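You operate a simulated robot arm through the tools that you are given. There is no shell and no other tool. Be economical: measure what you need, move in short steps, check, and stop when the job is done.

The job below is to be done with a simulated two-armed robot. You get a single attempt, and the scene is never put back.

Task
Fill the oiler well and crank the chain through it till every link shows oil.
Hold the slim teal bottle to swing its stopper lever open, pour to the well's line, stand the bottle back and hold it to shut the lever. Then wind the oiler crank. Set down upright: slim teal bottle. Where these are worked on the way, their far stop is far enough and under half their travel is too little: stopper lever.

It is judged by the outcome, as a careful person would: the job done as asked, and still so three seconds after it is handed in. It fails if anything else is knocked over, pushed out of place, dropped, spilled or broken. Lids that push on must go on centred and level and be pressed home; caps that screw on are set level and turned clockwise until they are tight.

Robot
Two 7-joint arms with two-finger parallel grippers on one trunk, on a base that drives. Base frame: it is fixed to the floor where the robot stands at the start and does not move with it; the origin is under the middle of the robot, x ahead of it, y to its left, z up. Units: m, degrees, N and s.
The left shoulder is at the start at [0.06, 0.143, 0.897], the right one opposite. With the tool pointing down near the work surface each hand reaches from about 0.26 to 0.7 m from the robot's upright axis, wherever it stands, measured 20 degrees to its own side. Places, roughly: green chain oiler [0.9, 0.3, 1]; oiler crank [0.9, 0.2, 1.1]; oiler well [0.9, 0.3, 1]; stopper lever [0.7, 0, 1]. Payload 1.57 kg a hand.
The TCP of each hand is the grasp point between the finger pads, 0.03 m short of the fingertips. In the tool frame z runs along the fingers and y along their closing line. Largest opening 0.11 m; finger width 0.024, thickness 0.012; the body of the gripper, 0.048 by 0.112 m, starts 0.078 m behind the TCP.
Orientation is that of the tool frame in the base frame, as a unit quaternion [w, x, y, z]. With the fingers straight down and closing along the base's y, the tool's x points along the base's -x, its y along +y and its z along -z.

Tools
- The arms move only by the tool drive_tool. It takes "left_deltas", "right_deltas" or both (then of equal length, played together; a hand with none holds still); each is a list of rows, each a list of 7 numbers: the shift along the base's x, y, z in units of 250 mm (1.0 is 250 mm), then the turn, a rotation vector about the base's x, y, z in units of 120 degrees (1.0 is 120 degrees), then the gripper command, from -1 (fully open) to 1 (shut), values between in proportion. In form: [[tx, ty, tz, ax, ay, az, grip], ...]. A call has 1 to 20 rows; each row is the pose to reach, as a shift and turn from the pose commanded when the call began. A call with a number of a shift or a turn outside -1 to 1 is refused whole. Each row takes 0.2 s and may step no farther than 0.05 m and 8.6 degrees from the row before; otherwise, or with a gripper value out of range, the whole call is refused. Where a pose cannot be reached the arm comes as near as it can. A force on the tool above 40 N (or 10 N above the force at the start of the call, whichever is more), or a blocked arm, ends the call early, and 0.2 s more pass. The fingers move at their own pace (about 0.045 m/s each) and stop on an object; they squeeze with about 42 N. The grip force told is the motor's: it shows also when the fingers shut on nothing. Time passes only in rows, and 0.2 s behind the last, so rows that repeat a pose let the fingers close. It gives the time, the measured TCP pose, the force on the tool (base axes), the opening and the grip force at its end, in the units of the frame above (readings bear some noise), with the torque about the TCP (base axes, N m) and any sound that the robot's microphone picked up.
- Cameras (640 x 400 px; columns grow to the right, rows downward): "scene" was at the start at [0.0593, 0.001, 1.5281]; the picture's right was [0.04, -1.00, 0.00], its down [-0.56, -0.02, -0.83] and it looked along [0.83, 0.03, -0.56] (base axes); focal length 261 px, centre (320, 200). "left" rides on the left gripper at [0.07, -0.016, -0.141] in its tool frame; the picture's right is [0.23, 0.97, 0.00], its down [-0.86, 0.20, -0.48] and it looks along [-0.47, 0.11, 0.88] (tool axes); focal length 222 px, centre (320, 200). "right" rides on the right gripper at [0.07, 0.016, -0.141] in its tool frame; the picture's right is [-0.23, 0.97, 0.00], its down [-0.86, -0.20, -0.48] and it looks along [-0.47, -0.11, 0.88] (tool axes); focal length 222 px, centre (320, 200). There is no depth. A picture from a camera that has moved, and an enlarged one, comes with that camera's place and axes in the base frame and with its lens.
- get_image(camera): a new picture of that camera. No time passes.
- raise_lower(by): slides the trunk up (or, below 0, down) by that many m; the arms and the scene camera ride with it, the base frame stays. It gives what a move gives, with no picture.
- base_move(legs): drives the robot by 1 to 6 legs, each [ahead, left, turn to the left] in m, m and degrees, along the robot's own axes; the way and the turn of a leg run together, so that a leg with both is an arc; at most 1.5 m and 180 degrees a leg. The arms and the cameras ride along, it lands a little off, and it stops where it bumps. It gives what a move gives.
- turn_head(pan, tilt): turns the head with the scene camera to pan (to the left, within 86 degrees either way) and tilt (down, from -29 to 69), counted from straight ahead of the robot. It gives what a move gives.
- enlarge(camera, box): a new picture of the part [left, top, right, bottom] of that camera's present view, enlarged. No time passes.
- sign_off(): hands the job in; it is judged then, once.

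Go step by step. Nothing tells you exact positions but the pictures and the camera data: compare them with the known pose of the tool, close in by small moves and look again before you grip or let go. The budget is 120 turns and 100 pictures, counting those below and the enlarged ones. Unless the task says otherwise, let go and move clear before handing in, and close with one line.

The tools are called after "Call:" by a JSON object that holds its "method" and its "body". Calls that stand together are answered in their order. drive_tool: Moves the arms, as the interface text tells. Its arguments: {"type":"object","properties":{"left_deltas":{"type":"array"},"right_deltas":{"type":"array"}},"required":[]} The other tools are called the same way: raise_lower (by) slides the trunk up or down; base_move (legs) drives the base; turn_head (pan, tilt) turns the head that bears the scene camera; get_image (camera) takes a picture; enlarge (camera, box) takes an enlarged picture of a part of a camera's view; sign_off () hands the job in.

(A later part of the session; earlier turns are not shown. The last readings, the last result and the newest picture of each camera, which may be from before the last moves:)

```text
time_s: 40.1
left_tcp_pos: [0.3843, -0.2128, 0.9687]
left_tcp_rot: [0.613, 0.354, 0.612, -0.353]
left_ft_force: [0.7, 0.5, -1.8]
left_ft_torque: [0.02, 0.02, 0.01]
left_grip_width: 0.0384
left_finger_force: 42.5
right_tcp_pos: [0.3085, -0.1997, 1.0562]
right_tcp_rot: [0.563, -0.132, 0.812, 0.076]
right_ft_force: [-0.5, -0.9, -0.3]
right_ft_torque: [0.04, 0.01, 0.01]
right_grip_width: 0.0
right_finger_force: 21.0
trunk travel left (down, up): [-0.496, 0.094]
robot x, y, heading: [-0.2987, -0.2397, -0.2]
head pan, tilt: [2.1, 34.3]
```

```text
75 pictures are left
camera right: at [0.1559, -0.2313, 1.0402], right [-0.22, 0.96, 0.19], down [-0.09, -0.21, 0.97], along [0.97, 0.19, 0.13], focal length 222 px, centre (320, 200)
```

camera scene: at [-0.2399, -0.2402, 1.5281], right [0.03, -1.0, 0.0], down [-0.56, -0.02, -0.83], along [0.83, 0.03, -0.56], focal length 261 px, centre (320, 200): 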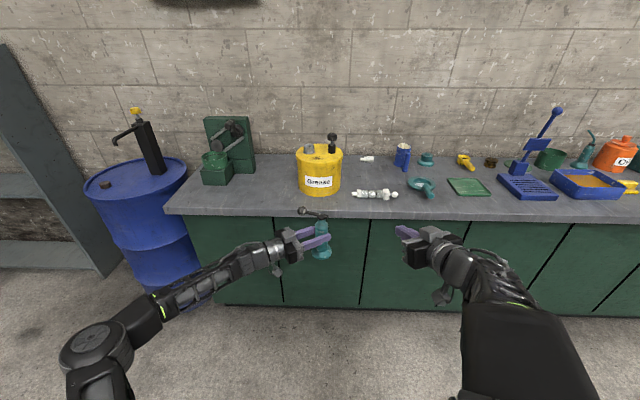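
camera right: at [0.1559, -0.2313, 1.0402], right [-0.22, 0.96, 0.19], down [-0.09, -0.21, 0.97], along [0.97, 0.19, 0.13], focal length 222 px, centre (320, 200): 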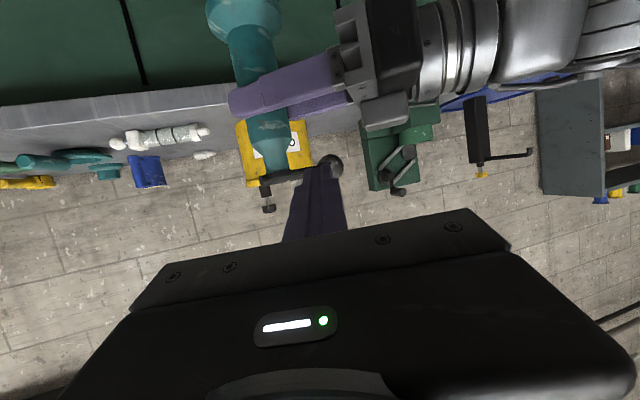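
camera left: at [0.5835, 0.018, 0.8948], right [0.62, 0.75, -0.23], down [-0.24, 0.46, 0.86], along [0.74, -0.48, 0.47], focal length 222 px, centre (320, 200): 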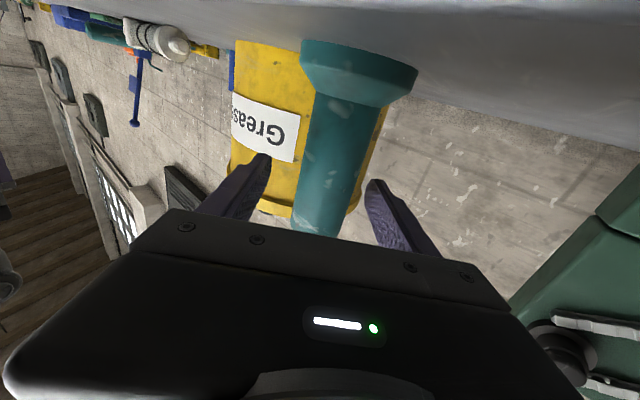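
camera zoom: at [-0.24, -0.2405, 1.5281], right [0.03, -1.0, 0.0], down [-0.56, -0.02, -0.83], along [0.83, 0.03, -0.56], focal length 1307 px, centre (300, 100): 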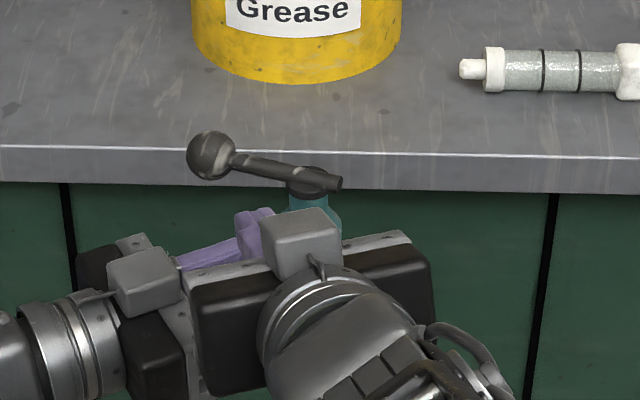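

Refined knob estimate: (0.41, -0.16, 1.043). I'll lower, then slide the fingers under the rod.

Call:
{"method": "drive_tool", "body": {"right_deltas": [[0, 0, -0.08, 0, 0, 0, 1], [0, 0.02, -0.16, 0, 0, 0, 1], [0.11, 0.04, -0.16, 0, 0, 0, 1], [0.22, 0.055, -0.16, 0, 0, 0, 1], [0.33, 0.055, -0.16, 0, 0, 0, 1], [0.33, 0.055, -0.16, 0, 0, 0, 1]]}}

Call:
{"method": "enlarge", "body": {"camera": "scene", "box": [260, 180, 388, 260]}}

Call:
{"method": "get_image", "body": {"camera": "right"}}

```text
time_s: 41.5
left_tcp_pos: [0.3841, -0.2118, 0.9696]
left_tcp_rot: [0.612, 0.354, 0.612, -0.354]
left_ft_force: [0.5, 0.0, -2.6]
left_ft_torque: [0.08, 0.07, -0.03]
left_grip_width: 0.0385
left_finger_force: 42.2
right_tcp_pos: [0.3933, -0.1864, 1.0179]
right_tcp_rot: [0.564, -0.132, 0.812, 0.076]
right_ft_force: [-1.0, 1.4, 0.0]
right_ft_torque: [0.02, 0.01, -0.02]
right_grip_width: 0.0
right_finger_force: 20.8
trunk travel left (down, up): [-0.496, 0.094]
robot x, y, heading: [-0.2984, -0.2396, -0.3]
head pan, tilt: [2.1, 34.3]
```

```text
5.00 times, centred on (324, 220) of scene
camera zoom: at [-0.24, -0.2402, 1.5281], right [0.03, -1.0, 0.0], down [-0.56, -0.02, -0.83], along [0.83, 0.03, -0.56], focal length 1307 px, centre (300, 100)
```

zoom: 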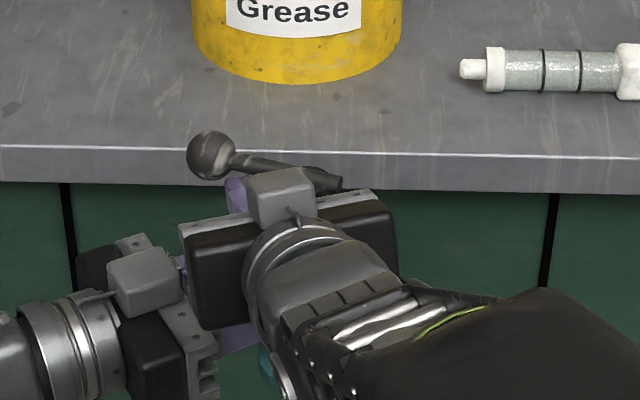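

```text
73 pictures are left
camera right: at [0.2388, -0.2173, 1.0009], right [-0.22, 0.96, 0.19], down [-0.09, -0.21, 0.97], along [0.97, 0.19, 0.13], focal length 222 px, centre (320, 200)
```

right: 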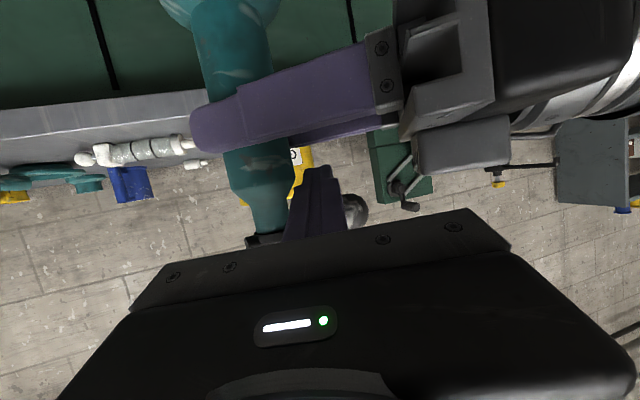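

The fingers are under the rod between neck and knob. I'll lift gently.

Call:
{"method": "drive_tool", "body": {"right_deltas": [[0, 0, 0.03, 0, 0, 0, 1], [0, 0, 0.06, 0, 0, 0, 1], [0, 0, 0.09, 0, 0, 0, 1], [0, 0, 0.12, 0, 0, 0, 1], [0, 0, 0.12, 0, 0, 0, 1]]}}

Call:
{"method": "enlarge", "body": {"camera": "scene", "box": [260, 180, 388, 260]}}

```text
time_s: 42.7
left_tcp_pos: [0.3832, -0.2126, 0.9681]
left_tcp_rot: [0.612, 0.354, 0.612, -0.353]
left_ft_force: [0.2, 0.3, -3.0]
left_ft_torque: [0.02, 0.05, 0.01]
left_grip_width: 0.0383
left_finger_force: 42.2
right_tcp_pos: [0.3928, -0.1864, 1.0482]
right_tcp_rot: [0.565, -0.132, 0.811, 0.077]
right_ft_force: [-0.8, 0.4, -0.1]
right_ft_torque: [0.03, -0.01, 0.0]
right_grip_width: 0.0
right_finger_force: 21.1
trunk travel left (down, up): [-0.496, 0.094]
robot x, y, heading: [-0.301, -0.2474, -0.0]
head pan, tilt: [2.1, 34.3]
```

```text
5.00 times, centred on (324, 220) of scene
camera zoom: at [-0.2398, -0.2402, 1.5281], right [0.03, -1.0, 0.0], down [-0.56, -0.02, -0.83], along [0.83, 0.03, -0.56], focal length 1307 px, centre (300, 100)
```

zoom: 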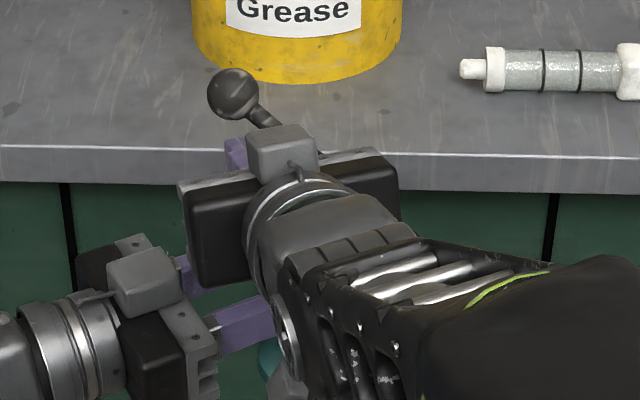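

The lever swings up freely with the knob. I'll follow the arc on up.

Call:
{"method": "drive_tool", "body": {"right_deltas": [[-0.006, -0.015, 0.05, 0, 0, 0, 1], [-0.016, -0.045, 0.116, 0, 0, 0, 1], [-0.031, -0.086, 0.15, 0, 0, 0, 1], [-0.0465, -0.128, 0.18, 0, 0, 0, 1], [-0.059, -0.162, 0.19, 0, 0, 0, 1], [-0.059, -0.162, 0.19, 0, 0, 0, 1]]}}

Call:
{"method": "enlarge", "body": {"camera": "scene", "box": [260, 160, 388, 240]}}

```text
time_s: 44.1
left_tcp_pos: [0.3836, -0.213, 0.9693]
left_tcp_rot: [0.613, 0.355, 0.611, -0.354]
left_ft_force: [-4.4, -13.1, 8.2]
left_ft_torque: [1.62, -0.57, -0.09]
left_grip_width: 0.0391
left_finger_force: 42.0
right_tcp_pos: [0.3771, -0.2262, 1.0938]
right_tcp_rot: [0.562, -0.132, 0.813, 0.076]
right_ft_force: [4.7, 13.2, -10.8]
right_ft_torque: [-0.05, 0.19, 0.18]
right_grip_width: 0.0
right_finger_force: 21.3
trunk travel left (down, up): [-0.496, 0.094]
robot x, y, heading: [-0.3017, -0.2409, -0.1]
head pan, tilt: [2.1, 34.3]
```

```text
5.00 times, centred on (324, 200) of scene
camera zoom: at [-0.2398, -0.2402, 1.5281], right [0.03, -1.0, 0.0], down [-0.56, -0.02, -0.83], along [0.83, 0.03, -0.56], focal length 1307 px, centre (300, 200)
```

zoom: 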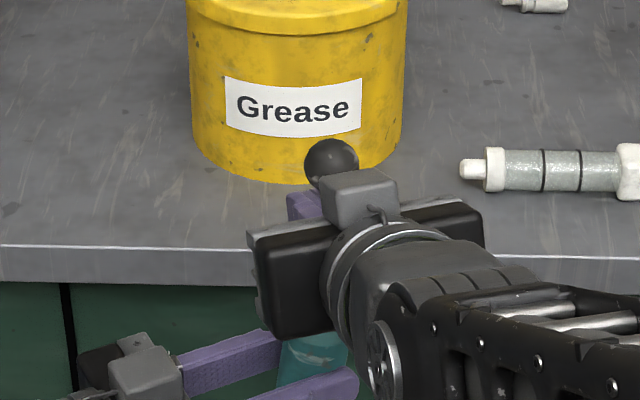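

It met a firm stop (about 14 N), so the lever is probably at its far stop. I'll ease off and withdraw the right hand to look.

Call:
{"method": "drive_tool", "body": {"right_deltas": [[0.02, 0.04, -0.02, 0, 0, 0, 1], [0.03, 0.06, -0.03, 0, 0, 0, 1], [-0.12, 0.02, 0.03, 0, 0, 0, 1], [-0.27, -0.02, 0.09, 0, 0, 0, 1], [-0.35, -0.15, 0.1, 0, 0, 0, 1], [-0.35, -0.3, 0.1, 0, 0, 0, 1], [-0.35, -0.48, 0.1, 0, 0, 0, 1], [-0.35, -0.65, 0.1, 0, 0, 0, 1], [-0.35, -0.8, 0.1, 0, 0, 0, 1], [-0.35, -0.8, 0.1, 0, 0, 0, 1]]}}

Call:
{"method": "enlarge", "body": {"camera": "scene", "box": [260, 160, 388, 270]}}

```text
time_s: 46.3
left_tcp_pos: [0.385, -0.2109, 0.9693]
left_tcp_rot: [0.613, 0.353, 0.613, -0.353]
left_ft_force: [-0.3, -0.8, -2.9]
left_ft_torque: [-0.02, 0.01, 0.04]
left_grip_width: 0.038
left_finger_force: 41.8
right_tcp_pos: [0.291, -0.4268, 1.1186]
right_tcp_rot: [0.563, -0.131, 0.813, 0.076]
right_ft_force: [-0.1, -0.1, -0.1]
right_ft_torque: [-0.01, -0.02, 0.0]
right_grip_width: 0.0001
right_finger_force: 21.2
trunk travel left (down, up): [-0.496, 0.094]
robot x, y, heading: [-0.3007, -0.2421, -0.0]
head pan, tilt: [2.1, 34.3]
```

```text
3.64 times, centred on (324, 215) of scene
camera zoom: at [-0.2397, -0.2407, 1.5281], right [0.03, -1.0, 0.0], down [-0.56, -0.02, -0.83], along [0.83, 0.03, -0.56], focal length 950 px, centre (306, 146)
```

zoom: 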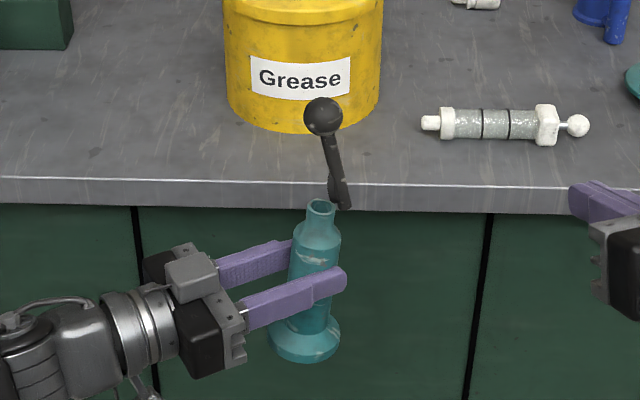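

The lever now stands fully open and the mouth is bared; the bottle has leaned a few degrees in the grip, which I'll correct later. Next I look at the oiler to plan the pour.

Call:
{"method": "enlarge", "body": {"camera": "scene", "box": [190, 105, 270, 195]}}

Call:
{"method": "enlarge", "body": {"camera": "right", "box": [200, 0, 520, 200]}}

```text
4.44 times, centred on (230, 150) of scene
camera zoom: at [-0.2397, -0.2407, 1.5281], right [0.03, -1.0, 0.0], down [-0.56, -0.02, -0.83], along [0.83, 0.03, -0.56], focal length 1162 px, centre (720, 422)
```

zoom: 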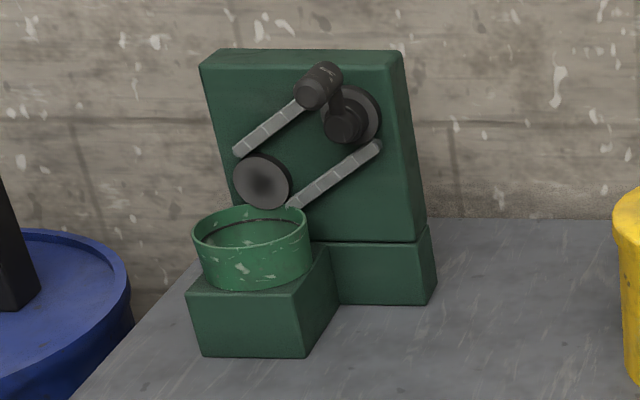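

```text
2.00 times, centred on (360, 100) of right
camera zoom: at [0.1362, -0.4589, 1.1025], right [-0.22, 0.96, 0.19], down [-0.09, -0.21, 0.97], along [0.97, 0.19, 0.13], focal length 444 px, centre (240, 400)
```

zoom: 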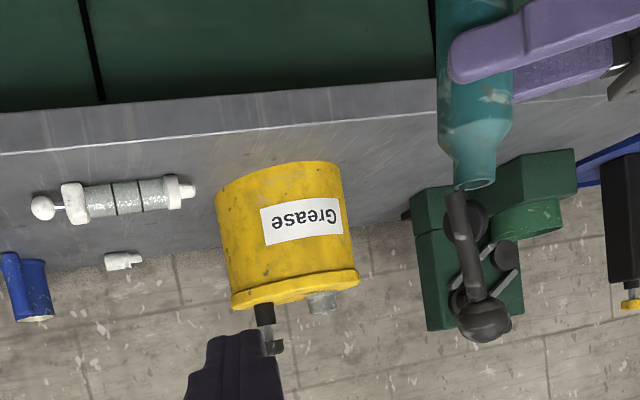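

I have the well at about (0.885, 0.297), rim z about 1.0, and the crank handle end at about (0.852, 0.19, 1.163). I'll bring the bottle up to carrying pose with yaw back to -40°, and fold the right hand back.

Call:
{"method": "drive_tool", "body": {"left_deltas": [[0, 0.06, 0.07, 0, 0, 0.021, 1], [0, 0.12, 0.14, 0, 0, 0.042, 1], [0, 0.18, 0.21, 0, 0, 0.063, 1], [0, 0.25, 0.28, 0, 0, 0.084, 1], [0, 0.32, 0.35, 0, 0, 0.105, 1], [0, 0.4, 0.42, 0, 0, 0.126, 1], [0, 0.48, 0.48, 0, 0, 0.147, 1], [0, 0.56, 0.524, 0, 0, 0.167, 1], [0, 0.56, 0.524, 0, 0, 0.167, 1]], "right_deltas": [[-0.05, 0, 0, -0.014, 0.047, 0, 1], [-0.1, -0.05, 0, -0.028, 0.093, 0, 1], [-0.15, -0.1, 0, -0.042, 0.14, 0, 1], [-0.2, -0.15, 0, -0.056, 0.187, 0, 1], [-0.25, -0.15, 0, -0.07, 0.233, 0, 1], [-0.3, -0.15, 0, -0.084, 0.28, 0, 1], [-0.35, -0.15, 0, -0.084, 0.28, 0, 1], [-0.4, -0.15, 0, -0.084, 0.28, 0, 1], [-0.4, -0.15, 0, -0.084, 0.28, 0, 1]]}}

Call:
{"method": "base_move", "body": {"legs": [[0, 0, 15]]}}

```text
time_s: 48.3
left_tcp_pos: [0.3853, -0.0715, 1.1007]
left_tcp_rot: [0.665, 0.241, 0.665, -0.24]
left_ft_force: [0.7, 0.5, -2.4]
left_ft_torque: [0.0, 0.03, 0.0]
left_grip_width: 0.038
left_finger_force: 42.4
right_tcp_pos: [0.1897, -0.4636, 1.1198]
right_tcp_rot: [0.291, -0.152, 0.944, 0.04]
right_ft_force: [-0.7, -0.1, -0.5]
right_ft_torque: [0.03, -0.02, 0.04]
right_grip_width: 0.0001
right_finger_force: 21.1
trunk travel left (down, up): [-0.496, 0.094]
robot x, y, heading: [-0.3012, -0.2423, -0.5]
head pan, tilt: [2.1, 34.3]
```

```text
time_s: 49.6
left_tcp_pos: [0.3175, 0.0997, 1.1002]
left_tcp_rot: [0.691, 0.153, 0.69, -0.152]
left_ft_force: [-0.7, -0.5, -2.9]
left_ft_torque: [-0.02, 0.01, 0.03]
left_grip_width: 0.0377
left_finger_force: 41.9
right_tcp_pos: [0.2314, -0.3295, 1.1207]
right_tcp_rot: [0.283, -0.274, 0.916, 0.077]
right_ft_force: [-0.9, 0.4, 0.3]
right_ft_torque: [-0.01, -0.02, 0.02]
right_grip_width: 0.0
right_finger_force: 20.9
trunk travel left (down, up): [-0.496, 0.094]
robot x, y, heading: [-0.2989, -0.2413, 14.7]
head pan, tilt: [2.1, 34.3]
```

Now drive ahead until the bottle is just short of the well.

Call:
{"method": "base_move", "body": {"legs": [[0.45, 0.0, 0]]}}

Call:
{"method": "turn_head", "body": {"pan": 20, "tilt": 38}}

Call:
{"method": "get_image", "body": {"camera": "scene"}}

Call:
{"method": "enlarge", "body": {"camera": "scene", "box": [240, 100, 400, 220]}}

```text
time_s: 52.3
left_tcp_pos: [0.7524, 0.2131, 1.0996]
left_tcp_rot: [0.69, 0.153, 0.691, -0.152]
left_ft_force: [-0.1, 0.0, -2.7]
left_ft_torque: [0.0, 0.07, 0.0]
left_grip_width: 0.038
left_finger_force: 42.0
right_tcp_pos: [0.6655, -0.216, 1.1192]
right_tcp_rot: [0.284, -0.274, 0.915, 0.078]
right_ft_force: [0.3, 0.1, -0.9]
right_ft_torque: [0.01, -0.02, 0.0]
right_grip_width: 0.0
right_finger_force: 20.9
trunk travel left (down, up): [-0.496, 0.094]
robot x, y, heading: [0.1322, -0.1269, 14.7]
head pan, tilt: [2.1, 34.3]
```

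```text
time_s: 53.1
left_tcp_pos: [0.751, 0.2134, 1.1007]
left_tcp_rot: [0.69, 0.154, 0.69, -0.153]
left_ft_force: [-0.1, -0.5, -3.5]
left_ft_torque: [0.05, 0.03, -0.03]
left_grip_width: 0.0375
left_finger_force: 42.2
right_tcp_pos: [0.6653, -0.2151, 1.1195]
right_tcp_rot: [0.284, -0.274, 0.916, 0.078]
right_ft_force: [0.3, -0.3, 0.4]
right_ft_torque: [0.01, -0.01, -0.01]
right_grip_width: 0.0
right_finger_force: 21.2
trunk travel left (down, up): [-0.496, 0.094]
robot x, y, heading: [0.1333, -0.127, 14.6]
head pan, tilt: [20.0, 38.0]
```

```text
67 pictures are left
camera scene: at [0.1765, -0.0869, 1.5224], right [0.57, -0.82, 0.0], down [-0.51, -0.35, -0.79], along [0.65, 0.45, -0.62], focal length 261 px, centre (320, 200)
```

scene: 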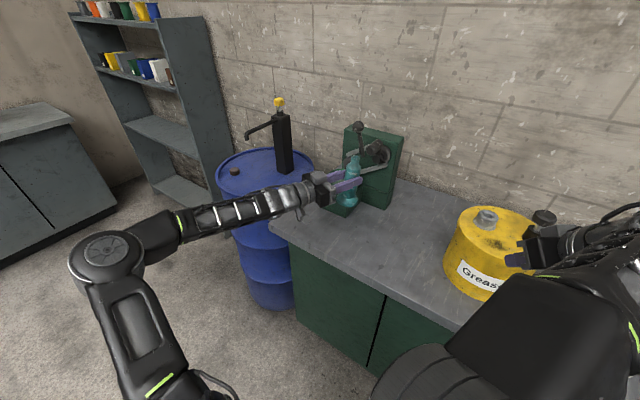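

```text
3.33 times, centred on (320, 160) of scene
camera zoom: at [0.1765, -0.0869, 1.5224], right [0.57, -0.82, 0.0], down [-0.51, -0.35, -0.79], along [0.65, 0.45, -0.62], focal length 871 px, centre (320, 333)
```

zoom: 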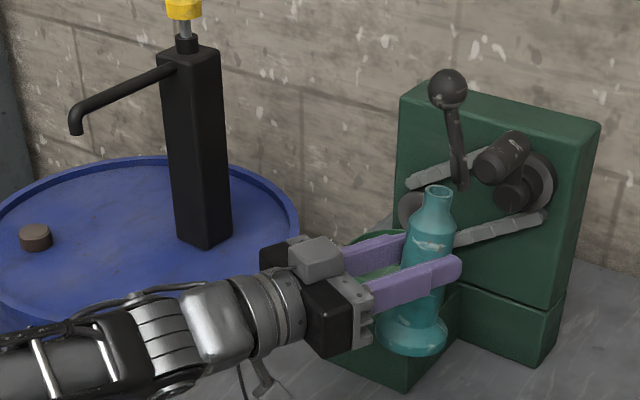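

The bottle leans about 6° toward the fingertips. I'll pitch the hand to make it upright and move in over the near edge of the well, kept high.

Call:
{"method": "drive_tool", "body": {"left_deltas": [[0.05, 0.0, 0.08, -0.01, -0.023, 0, 1], [0.12, 0.02, 0.16, -0.021, -0.0455, 0, 1], [0.2, 0.05, 0.16, -0.021, -0.0455, 0, 1], [0.28, 0.07, 0.16, -0.021, -0.0455, 0, 1], [0.36, 0.084, 0.16, -0.021, -0.0455, 0, 1], [0.36, 0.084, 0.16, -0.021, -0.0455, 0, 1]]}}

Call:
{"method": "enlarge", "body": {"camera": "scene", "box": [270, 100, 430, 220]}}

Call:
{"method": "get_image", "body": {"camera": "right"}}

```text
time_s: 54.1
left_tcp_pos: [0.8163, 0.2276, 1.1366]
left_tcp_rot: [0.723, 0.151, 0.654, -0.163]
left_ft_force: [0.0, -0.6, -3.8]
left_ft_torque: [0.05, 0.01, -0.02]
left_grip_width: 0.0376
left_finger_force: 41.7
left hand out of reach, approached as far as the arm can: row 5
right_tcp_pos: [0.6636, -0.2157, 1.119]
right_tcp_rot: [0.283, -0.273, 0.916, 0.077]
right_ft_force: [1.2, -0.3, -0.4]
right_ft_torque: [-0.03, 0.02, 0.05]
right_grip_width: 0.0
right_finger_force: 21.7
trunk travel left (down, up): [-0.496, 0.094]
robot x, y, heading: [0.1397, -0.1238, 14.8]
head pan, tilt: [20.0, 38.0]
stopped in row 5 (left hand): the force on the tool passed its limit at 57 N (the readings are from after the stop); the commanded pose is now the measured one
```

```text
3.33 times, centred on (350, 160) of scene
camera zoom: at [0.1776, -0.0867, 1.5224], right [0.57, -0.82, 0.0], down [-0.51, -0.35, -0.79], along [0.65, 0.45, -0.62], focal length 871 px, centre (220, 333)
```

zoom: 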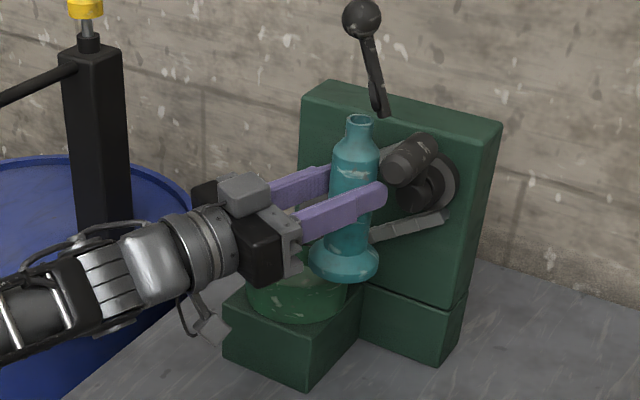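

```text
64 pictures are left
camera right: at [0.5413, -0.2759, 1.1959], right [-0.37, 0.92, 0.11], down [0.47, 0.08, 0.88], along [0.8, 0.38, -0.46], focal length 222 px, centre (320, 200)
```

right: 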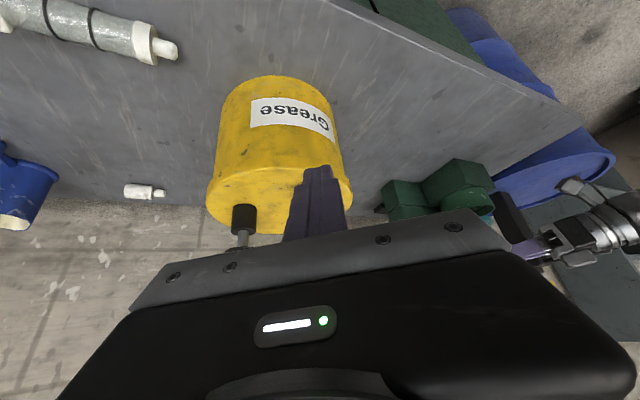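

The fingertip met the crank handle end at z of about 1.14; the oiler seems unmoved. I'll back off, drop to z 1.10 (under the handle) and check the oiler.

Call:
{"method": "drive_tool", "body": {"left_deltas": [[-0.1, 0, 0, 0, 0, 0, 1], [-0.2, 0.02, -0.04, 0, 0, 0, 1], [-0.2, 0.06, -0.126, 0, 0, 0, 1], [-0.2, 0.06, -0.126, 0, 0, 0, 1]]}}

Call:
{"method": "enlarge", "body": {"camera": "scene", "box": [270, 100, 430, 220]}}

Call:
{"method": "get_image", "body": {"camera": "left"}}

```text
time_s: 55.1
left_tcp_pos: [0.7654, 0.2423, 1.1076]
left_tcp_rot: [0.725, 0.151, 0.652, -0.163]
left_ft_force: [0.8, 0.1, -3.1]
left_ft_torque: [0.04, -0.01, 0.02]
left_grip_width: 0.0381
left_finger_force: 42.1
right_tcp_pos: [0.6636, -0.2159, 1.1195]
right_tcp_rot: [0.285, -0.273, 0.916, 0.078]
right_ft_force: [-0.1, -0.2, 0.1]
right_ft_torque: [-0.03, -0.03, 0.01]
right_grip_width: 0.0
right_finger_force: 21.4
trunk travel left (down, up): [-0.496, 0.094]
robot x, y, heading: [0.1368, -0.1218, 14.9]
head pan, tilt: [20.0, 38.0]
```

```text
3.33 times, centred on (350, 160) of scene
camera zoom: at [0.1759, -0.087, 1.5224], right [0.57, -0.82, 0.0], down [-0.51, -0.35, -0.79], along [0.65, 0.45, -0.62], focal length 871 px, centre (220, 333)
```

zoom: 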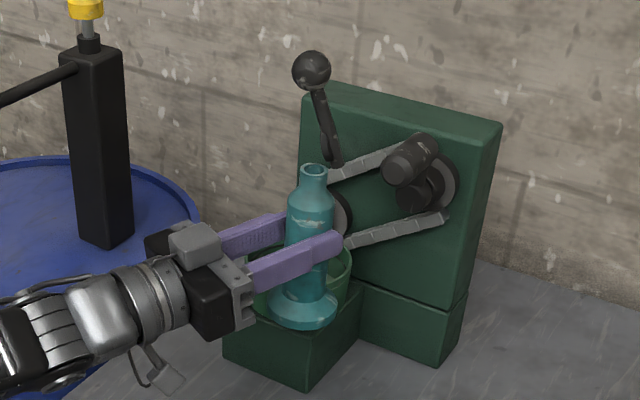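

```text
62 pictures are left
camera left: at [0.6384, 0.2861, 1.0224], right [0.44, 0.87, -0.22], down [-0.42, 0.42, 0.8], along [0.79, -0.26, 0.56], focal length 222 px, centre (320, 200)
```

left: 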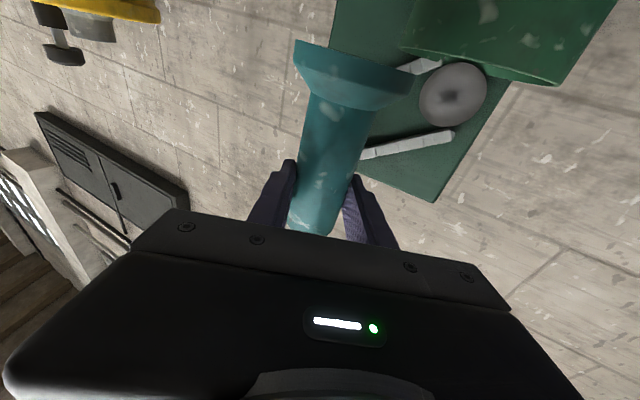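

The bottle is now upright and the oiler is unmoved. I'll move in at z 1.105 and begin tilting to 32°.

Call:
{"method": "drive_tool", "body": {"left_deltas": [[0.1, 0.005, 0, 0, 0, 0, 1], [0.2, 0.01, 0, 0, 0, 0, 1], [0.255, 0.015, 0, 0, 0, 0, 1], [0.255, 0.015, 0, -0.06, 0.028, 0, 1], [0.255, 0.015, 0, -0.12, 0.056, 0, 1], [0.255, 0.015, 0, -0.18, 0.084, 0, 1], [0.255, 0.015, 0, -0.24, 0.112, 0, 1], [0.255, 0.015, 0, -0.24, 0.112, 0, 1]]}}

Call:
{"method": "enlarge", "body": {"camera": "scene", "box": [270, 100, 430, 220]}}

```text
time_s: 56.9
left_tcp_pos: [0.8286, 0.2459, 1.1078]
left_tcp_rot: [0.658, -0.053, 0.671, -0.338]
left_ft_force: [0.6, 0.3, -3.8]
left_ft_torque: [0.02, 0.03, 0.01]
left_grip_width: 0.0379
left_finger_force: 42.3
right_tcp_pos: [0.6637, -0.2153, 1.1194]
right_tcp_rot: [0.283, -0.273, 0.916, 0.078]
right_ft_force: [0.2, 0.3, 0.0]
right_ft_torque: [0.0, 0.01, 0.01]
right_grip_width: 0.0001
right_finger_force: 21.1
trunk travel left (down, up): [-0.496, 0.094]
robot x, y, heading: [0.1316, -0.1268, 14.8]
head pan, tilt: [20.0, 38.0]
```

```text
3.33 times, centred on (350, 160) of scene
camera zoom: at [0.1763, -0.0868, 1.5224], right [0.57, -0.82, 0.0], down [-0.51, -0.35, -0.79], along [0.65, 0.45, -0.62], focal length 871 px, centre (220, 333)
```

zoom: 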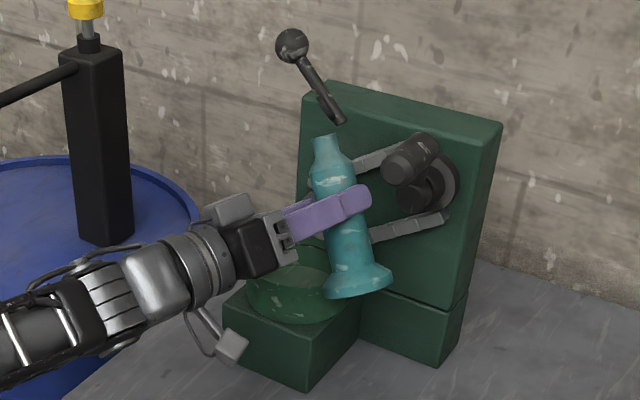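

Good. I'll continue the tilt to 64°, lowering slightly, then look for flow.

Call:
{"method": "drive_tool", "body": {"left_deltas": [[0, 0, -0.02, -0.06, 0.028, 0, 1], [0, 0, -0.04, -0.12, 0.056, 0, 1], [0, 0, -0.07, -0.18, 0.084, 0, 1], [0, 0, -0.1, -0.24, 0.112, 0, 1], [0, 0, -0.1, -0.24, 0.112, 0, 1]]}}

Call:
{"method": "enlarge", "body": {"camera": "scene", "box": [280, 110, 408, 206]}}

```text
time_s: 58.1
left_tcp_pos: [0.8298, 0.2457, 1.0815]
left_tcp_rot: [0.543, -0.255, 0.638, -0.484]
left_ft_force: [0.9, -0.1, -3.6]
left_ft_torque: [0.03, 0.03, -0.01]
left_grip_width: 0.0378
left_finger_force: 42.0
right_tcp_pos: [0.6647, -0.2149, 1.1204]
right_tcp_rot: [0.283, -0.273, 0.916, 0.078]
right_ft_force: [-0.5, 0.5, -0.3]
right_ft_torque: [-0.02, 0.0, 0.04]
right_grip_width: 0.0003
right_finger_force: 20.8
trunk travel left (down, up): [-0.496, 0.094]
robot x, y, heading: [0.1353, -0.1312, 14.7]
head pan, tilt: [20.0, 38.0]
```

```text
4.17 times, centred on (344, 158) of scene
camera zoom: at [0.1762, -0.0868, 1.5224], right [0.57, -0.82, 0.0], down [-0.51, -0.35, -0.79], along [0.65, 0.45, -0.62], focal length 1089 px, centre (220, 375)
```

zoom: 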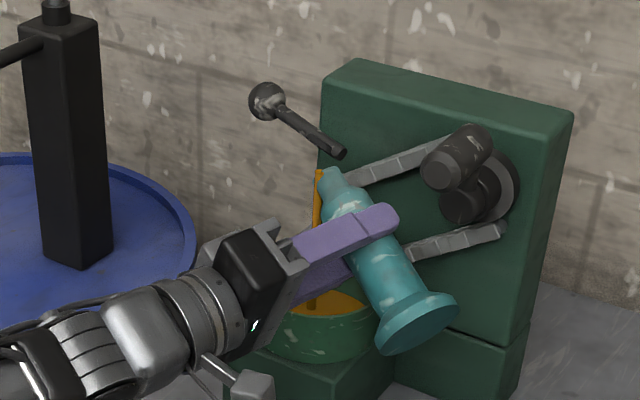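

Oil is flowing into the well. I'll look closely at the level before any more time passes.

Call:
{"method": "enlarge", "body": {"camera": "scene", "box": [320, 160, 368, 196]}}

```text
11.11 times, centred on (344, 178) of scene
camera zoom: at [0.1762, -0.0868, 1.5224], right [0.57, -0.82, 0.0], down [-0.51, -0.35, -0.79], along [0.65, 0.45, -0.62], focal length 2904 px, centre (53, 444)
```

zoom: 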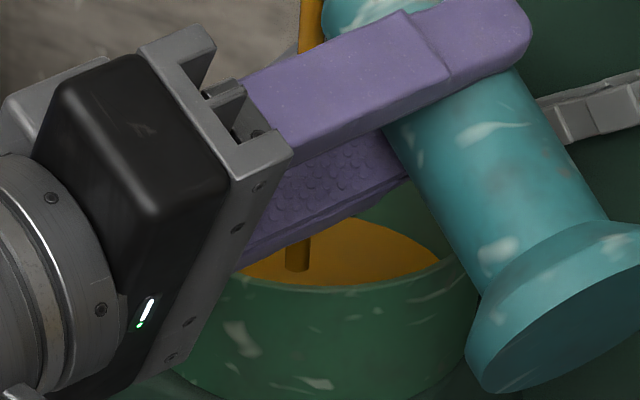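

The stream lands mid-well. I'll tip back to stop and check the level against the line.

Call:
{"method": "drive_tool", "body": {"left_deltas": [[0, 0, 0.02, 0.06, -0.028, 0, 1], [0, 0, 0.05, 0.12, -0.056, 0, 1], [0, 0, 0.08, 0.18, -0.084, 0, 1], [0, 0, 0.1, 0.24, -0.112, 0, 1]]}}

Call:
{"method": "enlarge", "body": {"camera": "scene", "box": [312, 148, 376, 196]}}

```text
time_s: 59.1
left_tcp_pos: [0.8289, 0.2454, 1.1075]
left_tcp_rot: [0.66, -0.052, 0.671, -0.335]
left_ft_force: [-0.4, 0.3, -2.8]
left_ft_torque: [0.04, 0.02, -0.01]
left_grip_width: 0.0376
left_finger_force: 42.1
right_tcp_pos: [0.6642, -0.2149, 1.1193]
right_tcp_rot: [0.283, -0.274, 0.916, 0.078]
right_ft_force: [-0.3, 0.3, 0.4]
right_ft_torque: [0.01, -0.01, -0.02]
right_grip_width: 0.0
right_finger_force: 21.3
trunk travel left (down, up): [-0.496, 0.094]
robot x, y, heading: [0.1328, -0.1269, 15.0]
head pan, tilt: [20.0, 38.0]
```

```text
8.33 times, centred on (344, 172) of scene
camera zoom: at [0.1763, -0.0868, 1.5224], right [0.57, -0.82, 0.0], down [-0.51, -0.35, -0.79], along [0.65, 0.45, -0.62], focal length 2178 px, centre (120, 433)
```

zoom: 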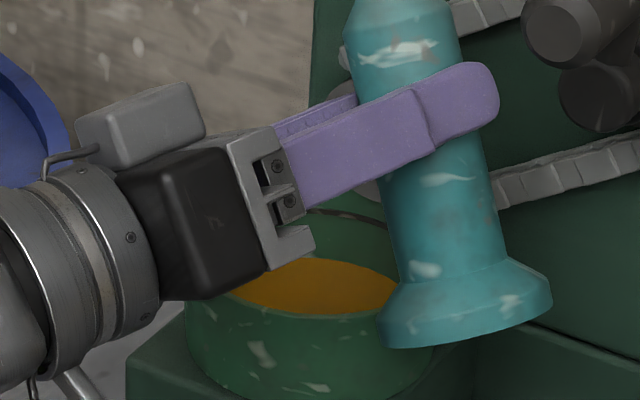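

I see oil with a dark ring line above it, partly hidden. I'll shift the bottle aside to the right for a clear view.

Call:
{"method": "drive_tool", "body": {"left_deltas": [[-0.18, 0, 0, 0, 0, 0, 1], [-0.25, -0.15, 0, 0.06, -0.028, 0, 1], [-0.25, -0.3, 0, 0.12, -0.056, 0, 1], [-0.25, -0.45, 0, 0.12, -0.056, 0, 1], [-0.25, -0.45, 0, 0.12, -0.056, 0, 1]]}}

Call:
{"method": "enlarge", "body": {"camera": "scene", "box": [312, 148, 376, 196]}}

```text
time_s: 60.3
left_tcp_pos: [0.7652, 0.1331, 1.1088]
left_tcp_rot: [0.698, 0.05, 0.668, -0.253]
left_ft_force: [0.0, 0.2, -2.2]
left_ft_torque: [0.01, 0.02, -0.01]
left_grip_width: 0.038
left_finger_force: 42.2
right_tcp_pos: [0.6639, -0.2145, 1.1205]
right_tcp_rot: [0.284, -0.273, 0.916, 0.078]
right_ft_force: [0.0, 0.0, 0.6]
right_ft_torque: [-0.03, 0.0, 0.0]
right_grip_width: 0.0004
right_finger_force: 20.8
trunk travel left (down, up): [-0.496, 0.094]
robot x, y, heading: [0.1313, -0.1258, 14.7]
head pan, tilt: [20.0, 38.0]
```

```text
8.33 times, centred on (344, 172) of scene
camera zoom: at [0.1761, -0.0864, 1.5224], right [0.57, -0.82, 0.0], down [-0.51, -0.35, -0.79], along [0.65, 0.45, -0.62], focal length 2178 px, centre (120, 433)
```

zoom: 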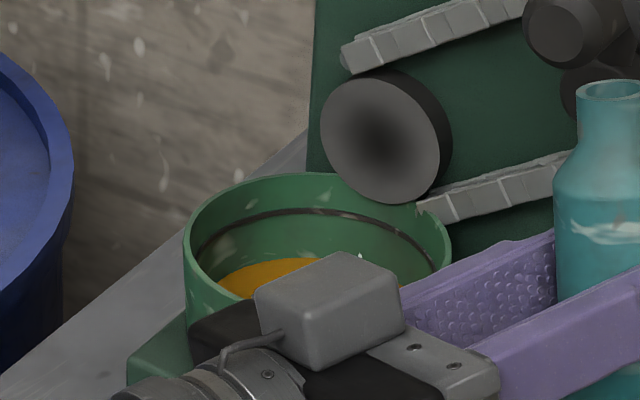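

Clear view: the line ring is about 19 mm below the rim and the oil about 47 mm below it, so more is needed. I'll return and pour again with a longer hold.

Call:
{"method": "drive_tool", "body": {"left_deltas": [[0, 0.15, 0, 0, 0, 0, 1], [0, 0.3, 0, 0, 0, 0, 1], [0.1, 0.45, 0, -0.06, 0.028, 0, 1], [0.25, 0.45, 0, -0.12, 0.056, 0, 1], [0.25, 0.45, -0.02, -0.18, 0.084, 0, 1], [0.25, 0.45, -0.04, -0.24, 0.112, 0, 1], [0.25, 0.45, -0.07, -0.3, 0.14, 0, 1], [0.25, 0.45, -0.1, -0.36, 0.168, 0, 1], [0.25, 0.45, -0.1, -0.36, 0.168, 0, 1], [0.25, 0.45, -0.1, -0.36, 0.168, 0, 1], [0.25, 0.45, -0.1, -0.36, 0.168, 0, 1]]}}

Call:
{"method": "enlarge", "body": {"camera": "scene", "box": [312, 148, 376, 196]}}

```text
time_s: 62.7
left_tcp_pos: [0.8292, 0.2451, 1.0822]
left_tcp_rot: [0.542, -0.253, 0.639, -0.484]
left_ft_force: [0.7, 0.4, -2.9]
left_ft_torque: [0.01, 0.01, 0.02]
left_grip_width: 0.0374
left_finger_force: 42.6
right_tcp_pos: [0.6643, -0.2167, 1.1199]
right_tcp_rot: [0.283, -0.273, 0.916, 0.078]
right_ft_force: [1.1, -0.1, -0.1]
right_ft_torque: [0.02, -0.03, 0.01]
right_grip_width: 0.0
right_finger_force: 21.1
trunk travel left (down, up): [-0.496, 0.094]
robot x, y, heading: [0.138, -0.1265, 14.9]
head pan, tilt: [20.0, 38.0]
```

```text
8.33 times, centred on (344, 172) of scene
camera zoom: at [0.1763, -0.0868, 1.5224], right [0.57, -0.82, 0.0], down [-0.51, -0.35, -0.79], along [0.65, 0.45, -0.62], focal length 2178 px, centre (120, 433)
```

zoom: 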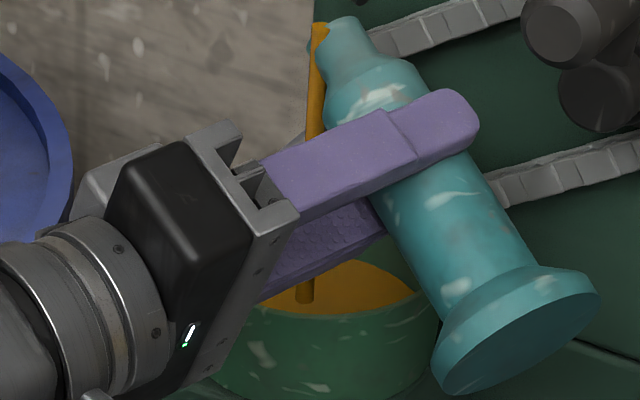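

The level has risen only a little; I'll hold the pour another second and look again.

Call:
{"method": "drive_tool", "body": {"left_deltas": [[0, 0, 0, 0, 0, 0, 1], [0, 0, 0, 0, 0, 0, 1], [0, 0, 0, 0, 0, 0, 1], [0, 0, 0, 0, 0, 0, 1]]}}

Call:
{"method": "enlarge", "body": {"camera": "scene", "box": [312, 148, 376, 196]}}

```text
time_s: 63.7
left_tcp_pos: [0.8284, 0.2459, 1.0816]
left_tcp_rot: [0.542, -0.253, 0.639, -0.484]
left_ft_force: [0.5, -0.5, -2.1]
left_ft_torque: [0.01, 0.02, 0.01]
left_grip_width: 0.0376
left_finger_force: 42.3
right_tcp_pos: [0.6641, -0.215, 1.1193]
right_tcp_rot: [0.284, -0.273, 0.916, 0.077]
right_ft_force: [0.5, 1.0, -0.5]
right_ft_torque: [0.02, 0.01, -0.01]
right_grip_width: 0.0
right_finger_force: 21.4
trunk travel left (down, up): [-0.496, 0.094]
robot x, y, heading: [0.1374, -0.1275, 14.8]
head pan, tilt: [20.0, 38.0]
```

```text
8.33 times, centred on (344, 172) of scene
camera zoom: at [0.1762, -0.0868, 1.5224], right [0.57, -0.82, 0.0], down [-0.51, -0.35, -0.79], along [0.65, 0.45, -0.62], focal length 2178 px, centre (120, 433)
```

zoom: 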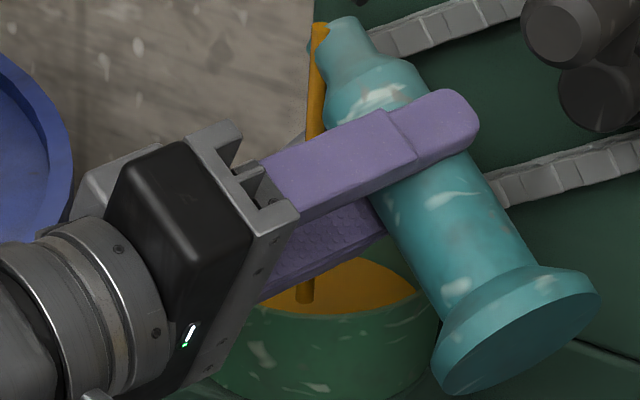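

Flow is slow at this angle; I'll tilt a bit further and hold.

Call:
{"method": "drive_tool", "body": {"left_deltas": [[0, 0, 0, -0.06, 0.028, 0, 1], [0, 0, -0.02, -0.1, 0.047, 0, 1], [0, 0, -0.02, -0.1, 0.047, 0, 1], [0, 0, -0.02, -0.1, 0.047, 0, 1], [0, 0, -0.02, -0.1, 0.047, 0, 1]]}}

Call:
{"method": "enlarge", "body": {"camera": "scene", "box": [312, 148, 376, 196]}}

```text
time_s: 64.9
left_tcp_pos: [0.8285, 0.2461, 1.0759]
left_tcp_rot: [0.481, -0.333, 0.61, -0.534]
left_ft_force: [-0.6, 0.7, -2.5]
left_ft_torque: [0.01, 0.04, 0.02]
left_grip_width: 0.0377
left_finger_force: 41.7
right_tcp_pos: [0.6643, -0.2154, 1.1194]
right_tcp_rot: [0.284, -0.273, 0.916, 0.077]
right_ft_force: [-0.8, 0.4, 0.9]
right_ft_torque: [0.03, -0.01, 0.0]
right_grip_width: 0.0
right_finger_force: 21.2
trunk travel left (down, up): [-0.496, 0.094]
robot x, y, heading: [0.1338, -0.1303, 14.8]
head pan, tilt: [20.0, 38.0]
```

```text
8.33 times, centred on (344, 172) of scene
camera zoom: at [0.1763, -0.0868, 1.5224], right [0.57, -0.82, 0.0], down [-0.51, -0.35, -0.79], along [0.65, 0.45, -0.62], focal length 2178 px, centre (120, 433)
```

zoom: 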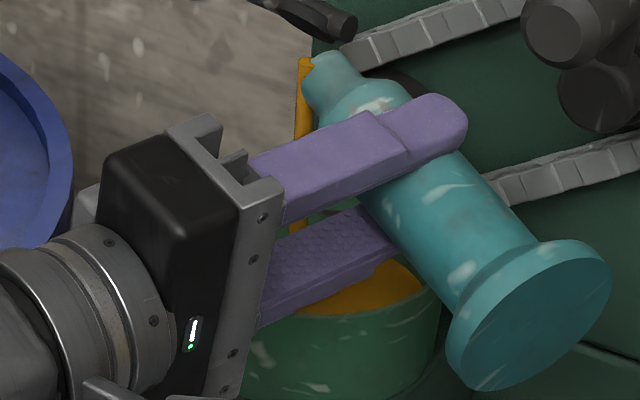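

Continue a second more, then tip back and shift aside to inspect.

Call:
{"method": "drive_tool", "body": {"left_deltas": [[0, 0, 0, 0, 0, 0, 1], [0, 0, 0, 0, 0, 0, 1], [0, 0, 0, 0, 0, 0, 1], [0, 0, 0.02, 0.06, -0.028, 0, 1], [0, 0, 0.05, 0.12, -0.056, 0, 1], [0, 0, 0.08, 0.18, -0.084, 0, 1], [0, 0, 0.1, 0.24, -0.112, 0, 1], [0, 0, 0.12, 0.3, -0.14, 0, 1], [0, 0, 0.12, 0.34, -0.159, 0, 1], [-0.15, 0, 0.12, 0.34, -0.159, 0, 1], [-0.25, -0.1, 0.12, 0.4, -0.187, 0, 1], [-0.25, -0.25, 0.12, 0.46, -0.215, 0, 1], [-0.25, -0.4, 0.12, 0.46, -0.215, 0, 1], [-0.25, -0.5, 0.12, 0.46, -0.215, 0, 1]]}}

Call:
{"method": "enlarge", "body": {"camera": "scene", "box": [312, 148, 376, 196]}}

```text
time_s: 67.9
left_tcp_pos: [0.765, 0.1197, 1.1061]
left_tcp_rot: [0.699, 0.049, 0.668, -0.251]
left_ft_force: [-0.7, 0.2, -2.9]
left_ft_torque: [0.06, 0.0, 0.0]
left_grip_width: 0.0372
left_finger_force: 42.0
right_tcp_pos: [0.6637, -0.2157, 1.1198]
right_tcp_rot: [0.284, -0.273, 0.916, 0.077]
right_ft_force: [-0.5, -0.6, 0.0]
right_ft_torque: [0.02, -0.02, 0.06]
right_grip_width: 0.0
right_finger_force: 21.6
trunk travel left (down, up): [-0.496, 0.094]
robot x, y, heading: [0.1352, -0.126, 14.8]
head pan, tilt: [20.0, 38.0]
```

```text
8.33 times, centred on (344, 172) of scene
camera zoom: at [0.1763, -0.0873, 1.5224], right [0.57, -0.82, 0.0], down [-0.51, -0.35, -0.79], along [0.65, 0.45, -0.62], focal length 2178 px, centre (120, 433)
```

zoom: 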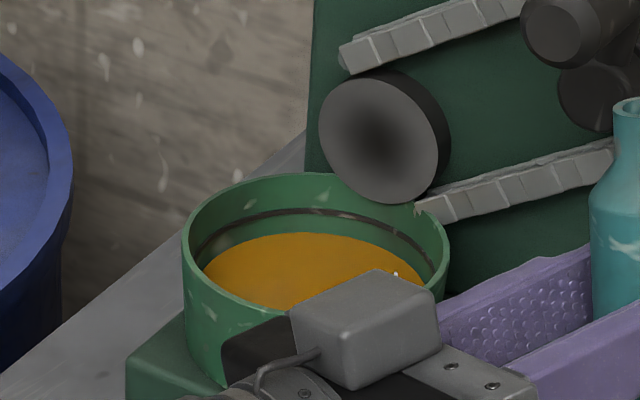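

Level is about half-way up to the line. I'll pour again for a little under the same time and check.

Call:
{"method": "drive_tool", "body": {"left_deltas": [[0, 0.15, 0, 0, 0, 0, 1], [0, 0.3, 0, 0, 0, 0, 1], [0.1, 0.45, 0, -0.06, 0.028, 0, 1], [0.25, 0.5, 0, -0.12, 0.056, 0, 1], [0.25, 0.5, -0.02, -0.18, 0.084, 0, 1], [0.25, 0.5, -0.04, -0.24, 0.112, 0, 1], [0.25, 0.5, -0.07, -0.3, 0.14, 0, 1], [0.25, 0.5, -0.1, -0.36, 0.168, 0, 1], [0.25, 0.5, -0.11, -0.42, 0.196, 0, 1], [0.25, 0.5, -0.12, -0.46, 0.215, 0, 1], [0.25, 0.5, -0.12, -0.46, 0.215, 0, 1], [0.25, 0.5, -0.12, -0.46, 0.215, 0, 1], [0.25, 0.5, -0.12, -0.46, 0.215, 0, 1], [0.25, 0.5, -0.12, -0.46, 0.215, 0, 1], [0.25, 0.5, -0.12, -0.46, 0.215, 0, 1]]}}

Call:
{"method": "drive_tool", "body": {"left_deltas": [[0, 0, 0.02, 0.06, -0.028, 0, 1], [0, 0, 0.05, 0.12, -0.056, 0, 1], [0, 0, 0.08, 0.18, -0.084, 0, 1], [0, 0, 0.1, 0.24, -0.112, 0, 1], [0, 0, 0.12, 0.3, -0.14, 0, 1], [0, 0, 0.12, 0.34, -0.159, 0, 1], [-0.15, 0, 0.12, 0.34, -0.159, 0, 1], [-0.25, -0.1, 0.12, 0.4, -0.187, 0, 1], [-0.25, -0.25, 0.12, 0.46, -0.215, 0, 1], [-0.25, -0.4, 0.12, 0.46, -0.215, 0, 1], [-0.25, -0.5, 0.12, 0.46, -0.215, 0, 1]]}}

Call:
{"method": "enlarge", "body": {"camera": "scene", "box": [312, 148, 376, 196]}}

```text
time_s: 71.1
left_tcp_pos: [0.8282, 0.2462, 1.0767]
left_tcp_rot: [0.481, -0.333, 0.61, -0.535]
left_ft_force: [0.3, 1.0, -2.3]
left_ft_torque: [0.03, 0.02, 0.05]
left_grip_width: 0.0374
left_finger_force: 41.8
right_tcp_pos: [0.6642, -0.2133, 1.1187]
right_tcp_rot: [0.284, -0.273, 0.916, 0.078]
right_ft_force: [-0.5, -0.3, -0.4]
right_ft_torque: [-0.02, -0.02, -0.01]
right_grip_width: 0.0
right_finger_force: 21.6
trunk travel left (down, up): [-0.496, 0.094]
robot x, y, heading: [0.1334, -0.1276, 14.9]
head pan, tilt: [20.0, 38.0]
```

```text
time_s: 73.5
left_tcp_pos: [0.7652, 0.1194, 1.1064]
left_tcp_rot: [0.699, 0.049, 0.668, -0.252]
left_ft_force: [-0.7, -0.2, -3.8]
left_ft_torque: [0.02, 0.03, -0.03]
left_grip_width: 0.0374
left_finger_force: 42.2
right_tcp_pos: [0.6632, -0.2157, 1.1192]
right_tcp_rot: [0.284, -0.273, 0.916, 0.077]
right_ft_force: [1.0, 0.2, 0.5]
right_ft_torque: [-0.01, -0.05, 0.02]
right_grip_width: 0.0
right_finger_force: 21.7
trunk travel left (down, up): [-0.496, 0.094]
robot x, y, heading: [0.1329, -0.1225, 15.1]
head pan, tilt: [20.0, 38.0]
```

```text
8.33 times, centred on (344, 172) of scene
camera zoom: at [0.1763, -0.0873, 1.5224], right [0.57, -0.82, 0.0], down [-0.51, -0.35, -0.79], along [0.65, 0.45, -0.62], focal length 2178 px, centre (120, 433)
```

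zoom: 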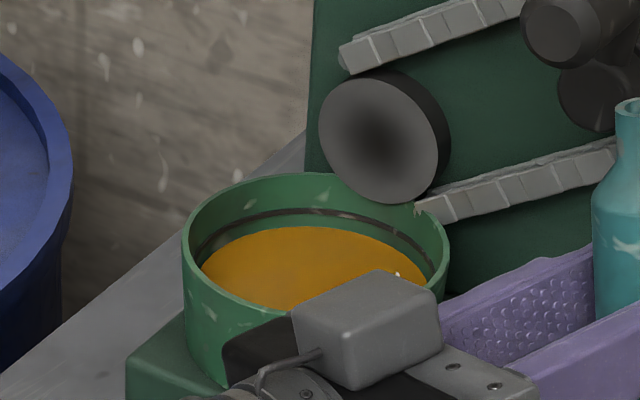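

It rose only a bit, since the bottle is emptying. I'll pour again with more tilt (about 93°).

Call:
{"method": "drive_tool", "body": {"left_deltas": [[0, 0.15, 0, 0, 0, 0, 1], [0, 0.3, 0, 0, 0, 0, 1], [0.1, 0.45, 0, -0.06, 0.028, 0, 1], [0.25, 0.5, 0, -0.12, 0.056, 0, 1], [0.25, 0.5, -0.02, -0.18, 0.084, 0, 1], [0.25, 0.5, -0.04, -0.24, 0.112, 0, 1], [0.25, 0.5, -0.07, -0.3, 0.14, 0, 1], [0.25, 0.5, -0.1, -0.36, 0.168, 0, 1], [0.25, 0.5, -0.11, -0.42, 0.196, 0, 1], [0.25, 0.5, -0.12, -0.48, 0.224, 0, 1], [0.25, 0.5, -0.12, -0.54, 0.252, 0, 1], [0.25, 0.5, -0.12, -0.58, 0.271, 0, 1], [0.25, 0.5, -0.12, -0.58, 0.271, 0, 1], [0.25, 0.5, -0.12, -0.58, 0.271, 0, 1], [0.25, 0.5, -0.12, -0.58, 0.271, 0, 1]]}}

Call:
{"method": "enlarge", "body": {"camera": "scene", "box": [312, 148, 376, 196]}}

```text
time_s: 76.7
left_tcp_pos: [0.8283, 0.246, 1.0758]
left_tcp_rot: [-0.399, 0.42, -0.565, 0.588]
left_ft_force: [-1.1, -0.5, -4.2]
left_ft_torque: [0.08, 0.02, 0.02]
left_grip_width: 0.0371
left_finger_force: 41.8
right_tcp_pos: [0.6643, -0.2157, 1.1194]
right_tcp_rot: [0.284, -0.273, 0.916, 0.077]
right_ft_force: [0.3, -0.6, 0.4]
right_ft_torque: [-0.01, -0.02, -0.02]
right_grip_width: 0.0
right_finger_force: 21.7
trunk travel left (down, up): [-0.496, 0.094]
robot x, y, heading: [0.1274, -0.1279, 14.8]
head pan, tilt: [20.0, 38.0]
```

```text
8.33 times, centred on (344, 172) of scene
camera zoom: at [0.1763, -0.0868, 1.5224], right [0.57, -0.82, 0.0], down [-0.51, -0.35, -0.79], along [0.65, 0.45, -0.62], focal length 2178 px, centre (120, 433)
```

zoom: 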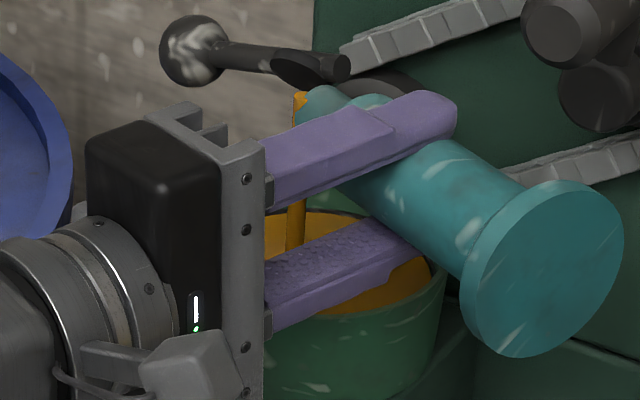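

Call:
{"method": "enlarge", "body": {"camera": "scene", "box": [336, 166, 360, 184]}}

```text
16.00 times, centred on (348, 175) of scene
camera zoom: at [0.1763, -0.0868, 1.5224], right [0.57, -0.82, 0.0], down [-0.51, -0.35, -0.79], along [0.65, 0.45, -0.62], focal length 4182 px, centre (-128, 600)
```

zoom: 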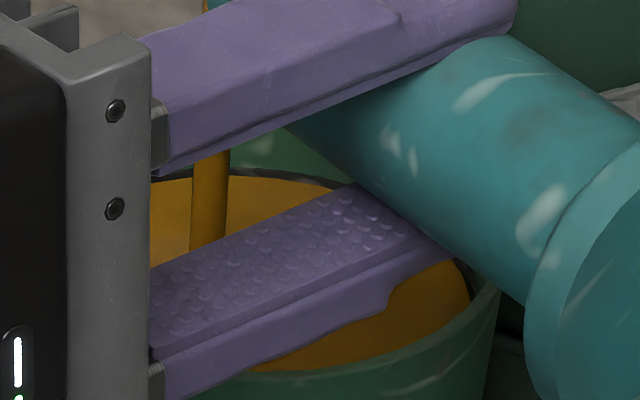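

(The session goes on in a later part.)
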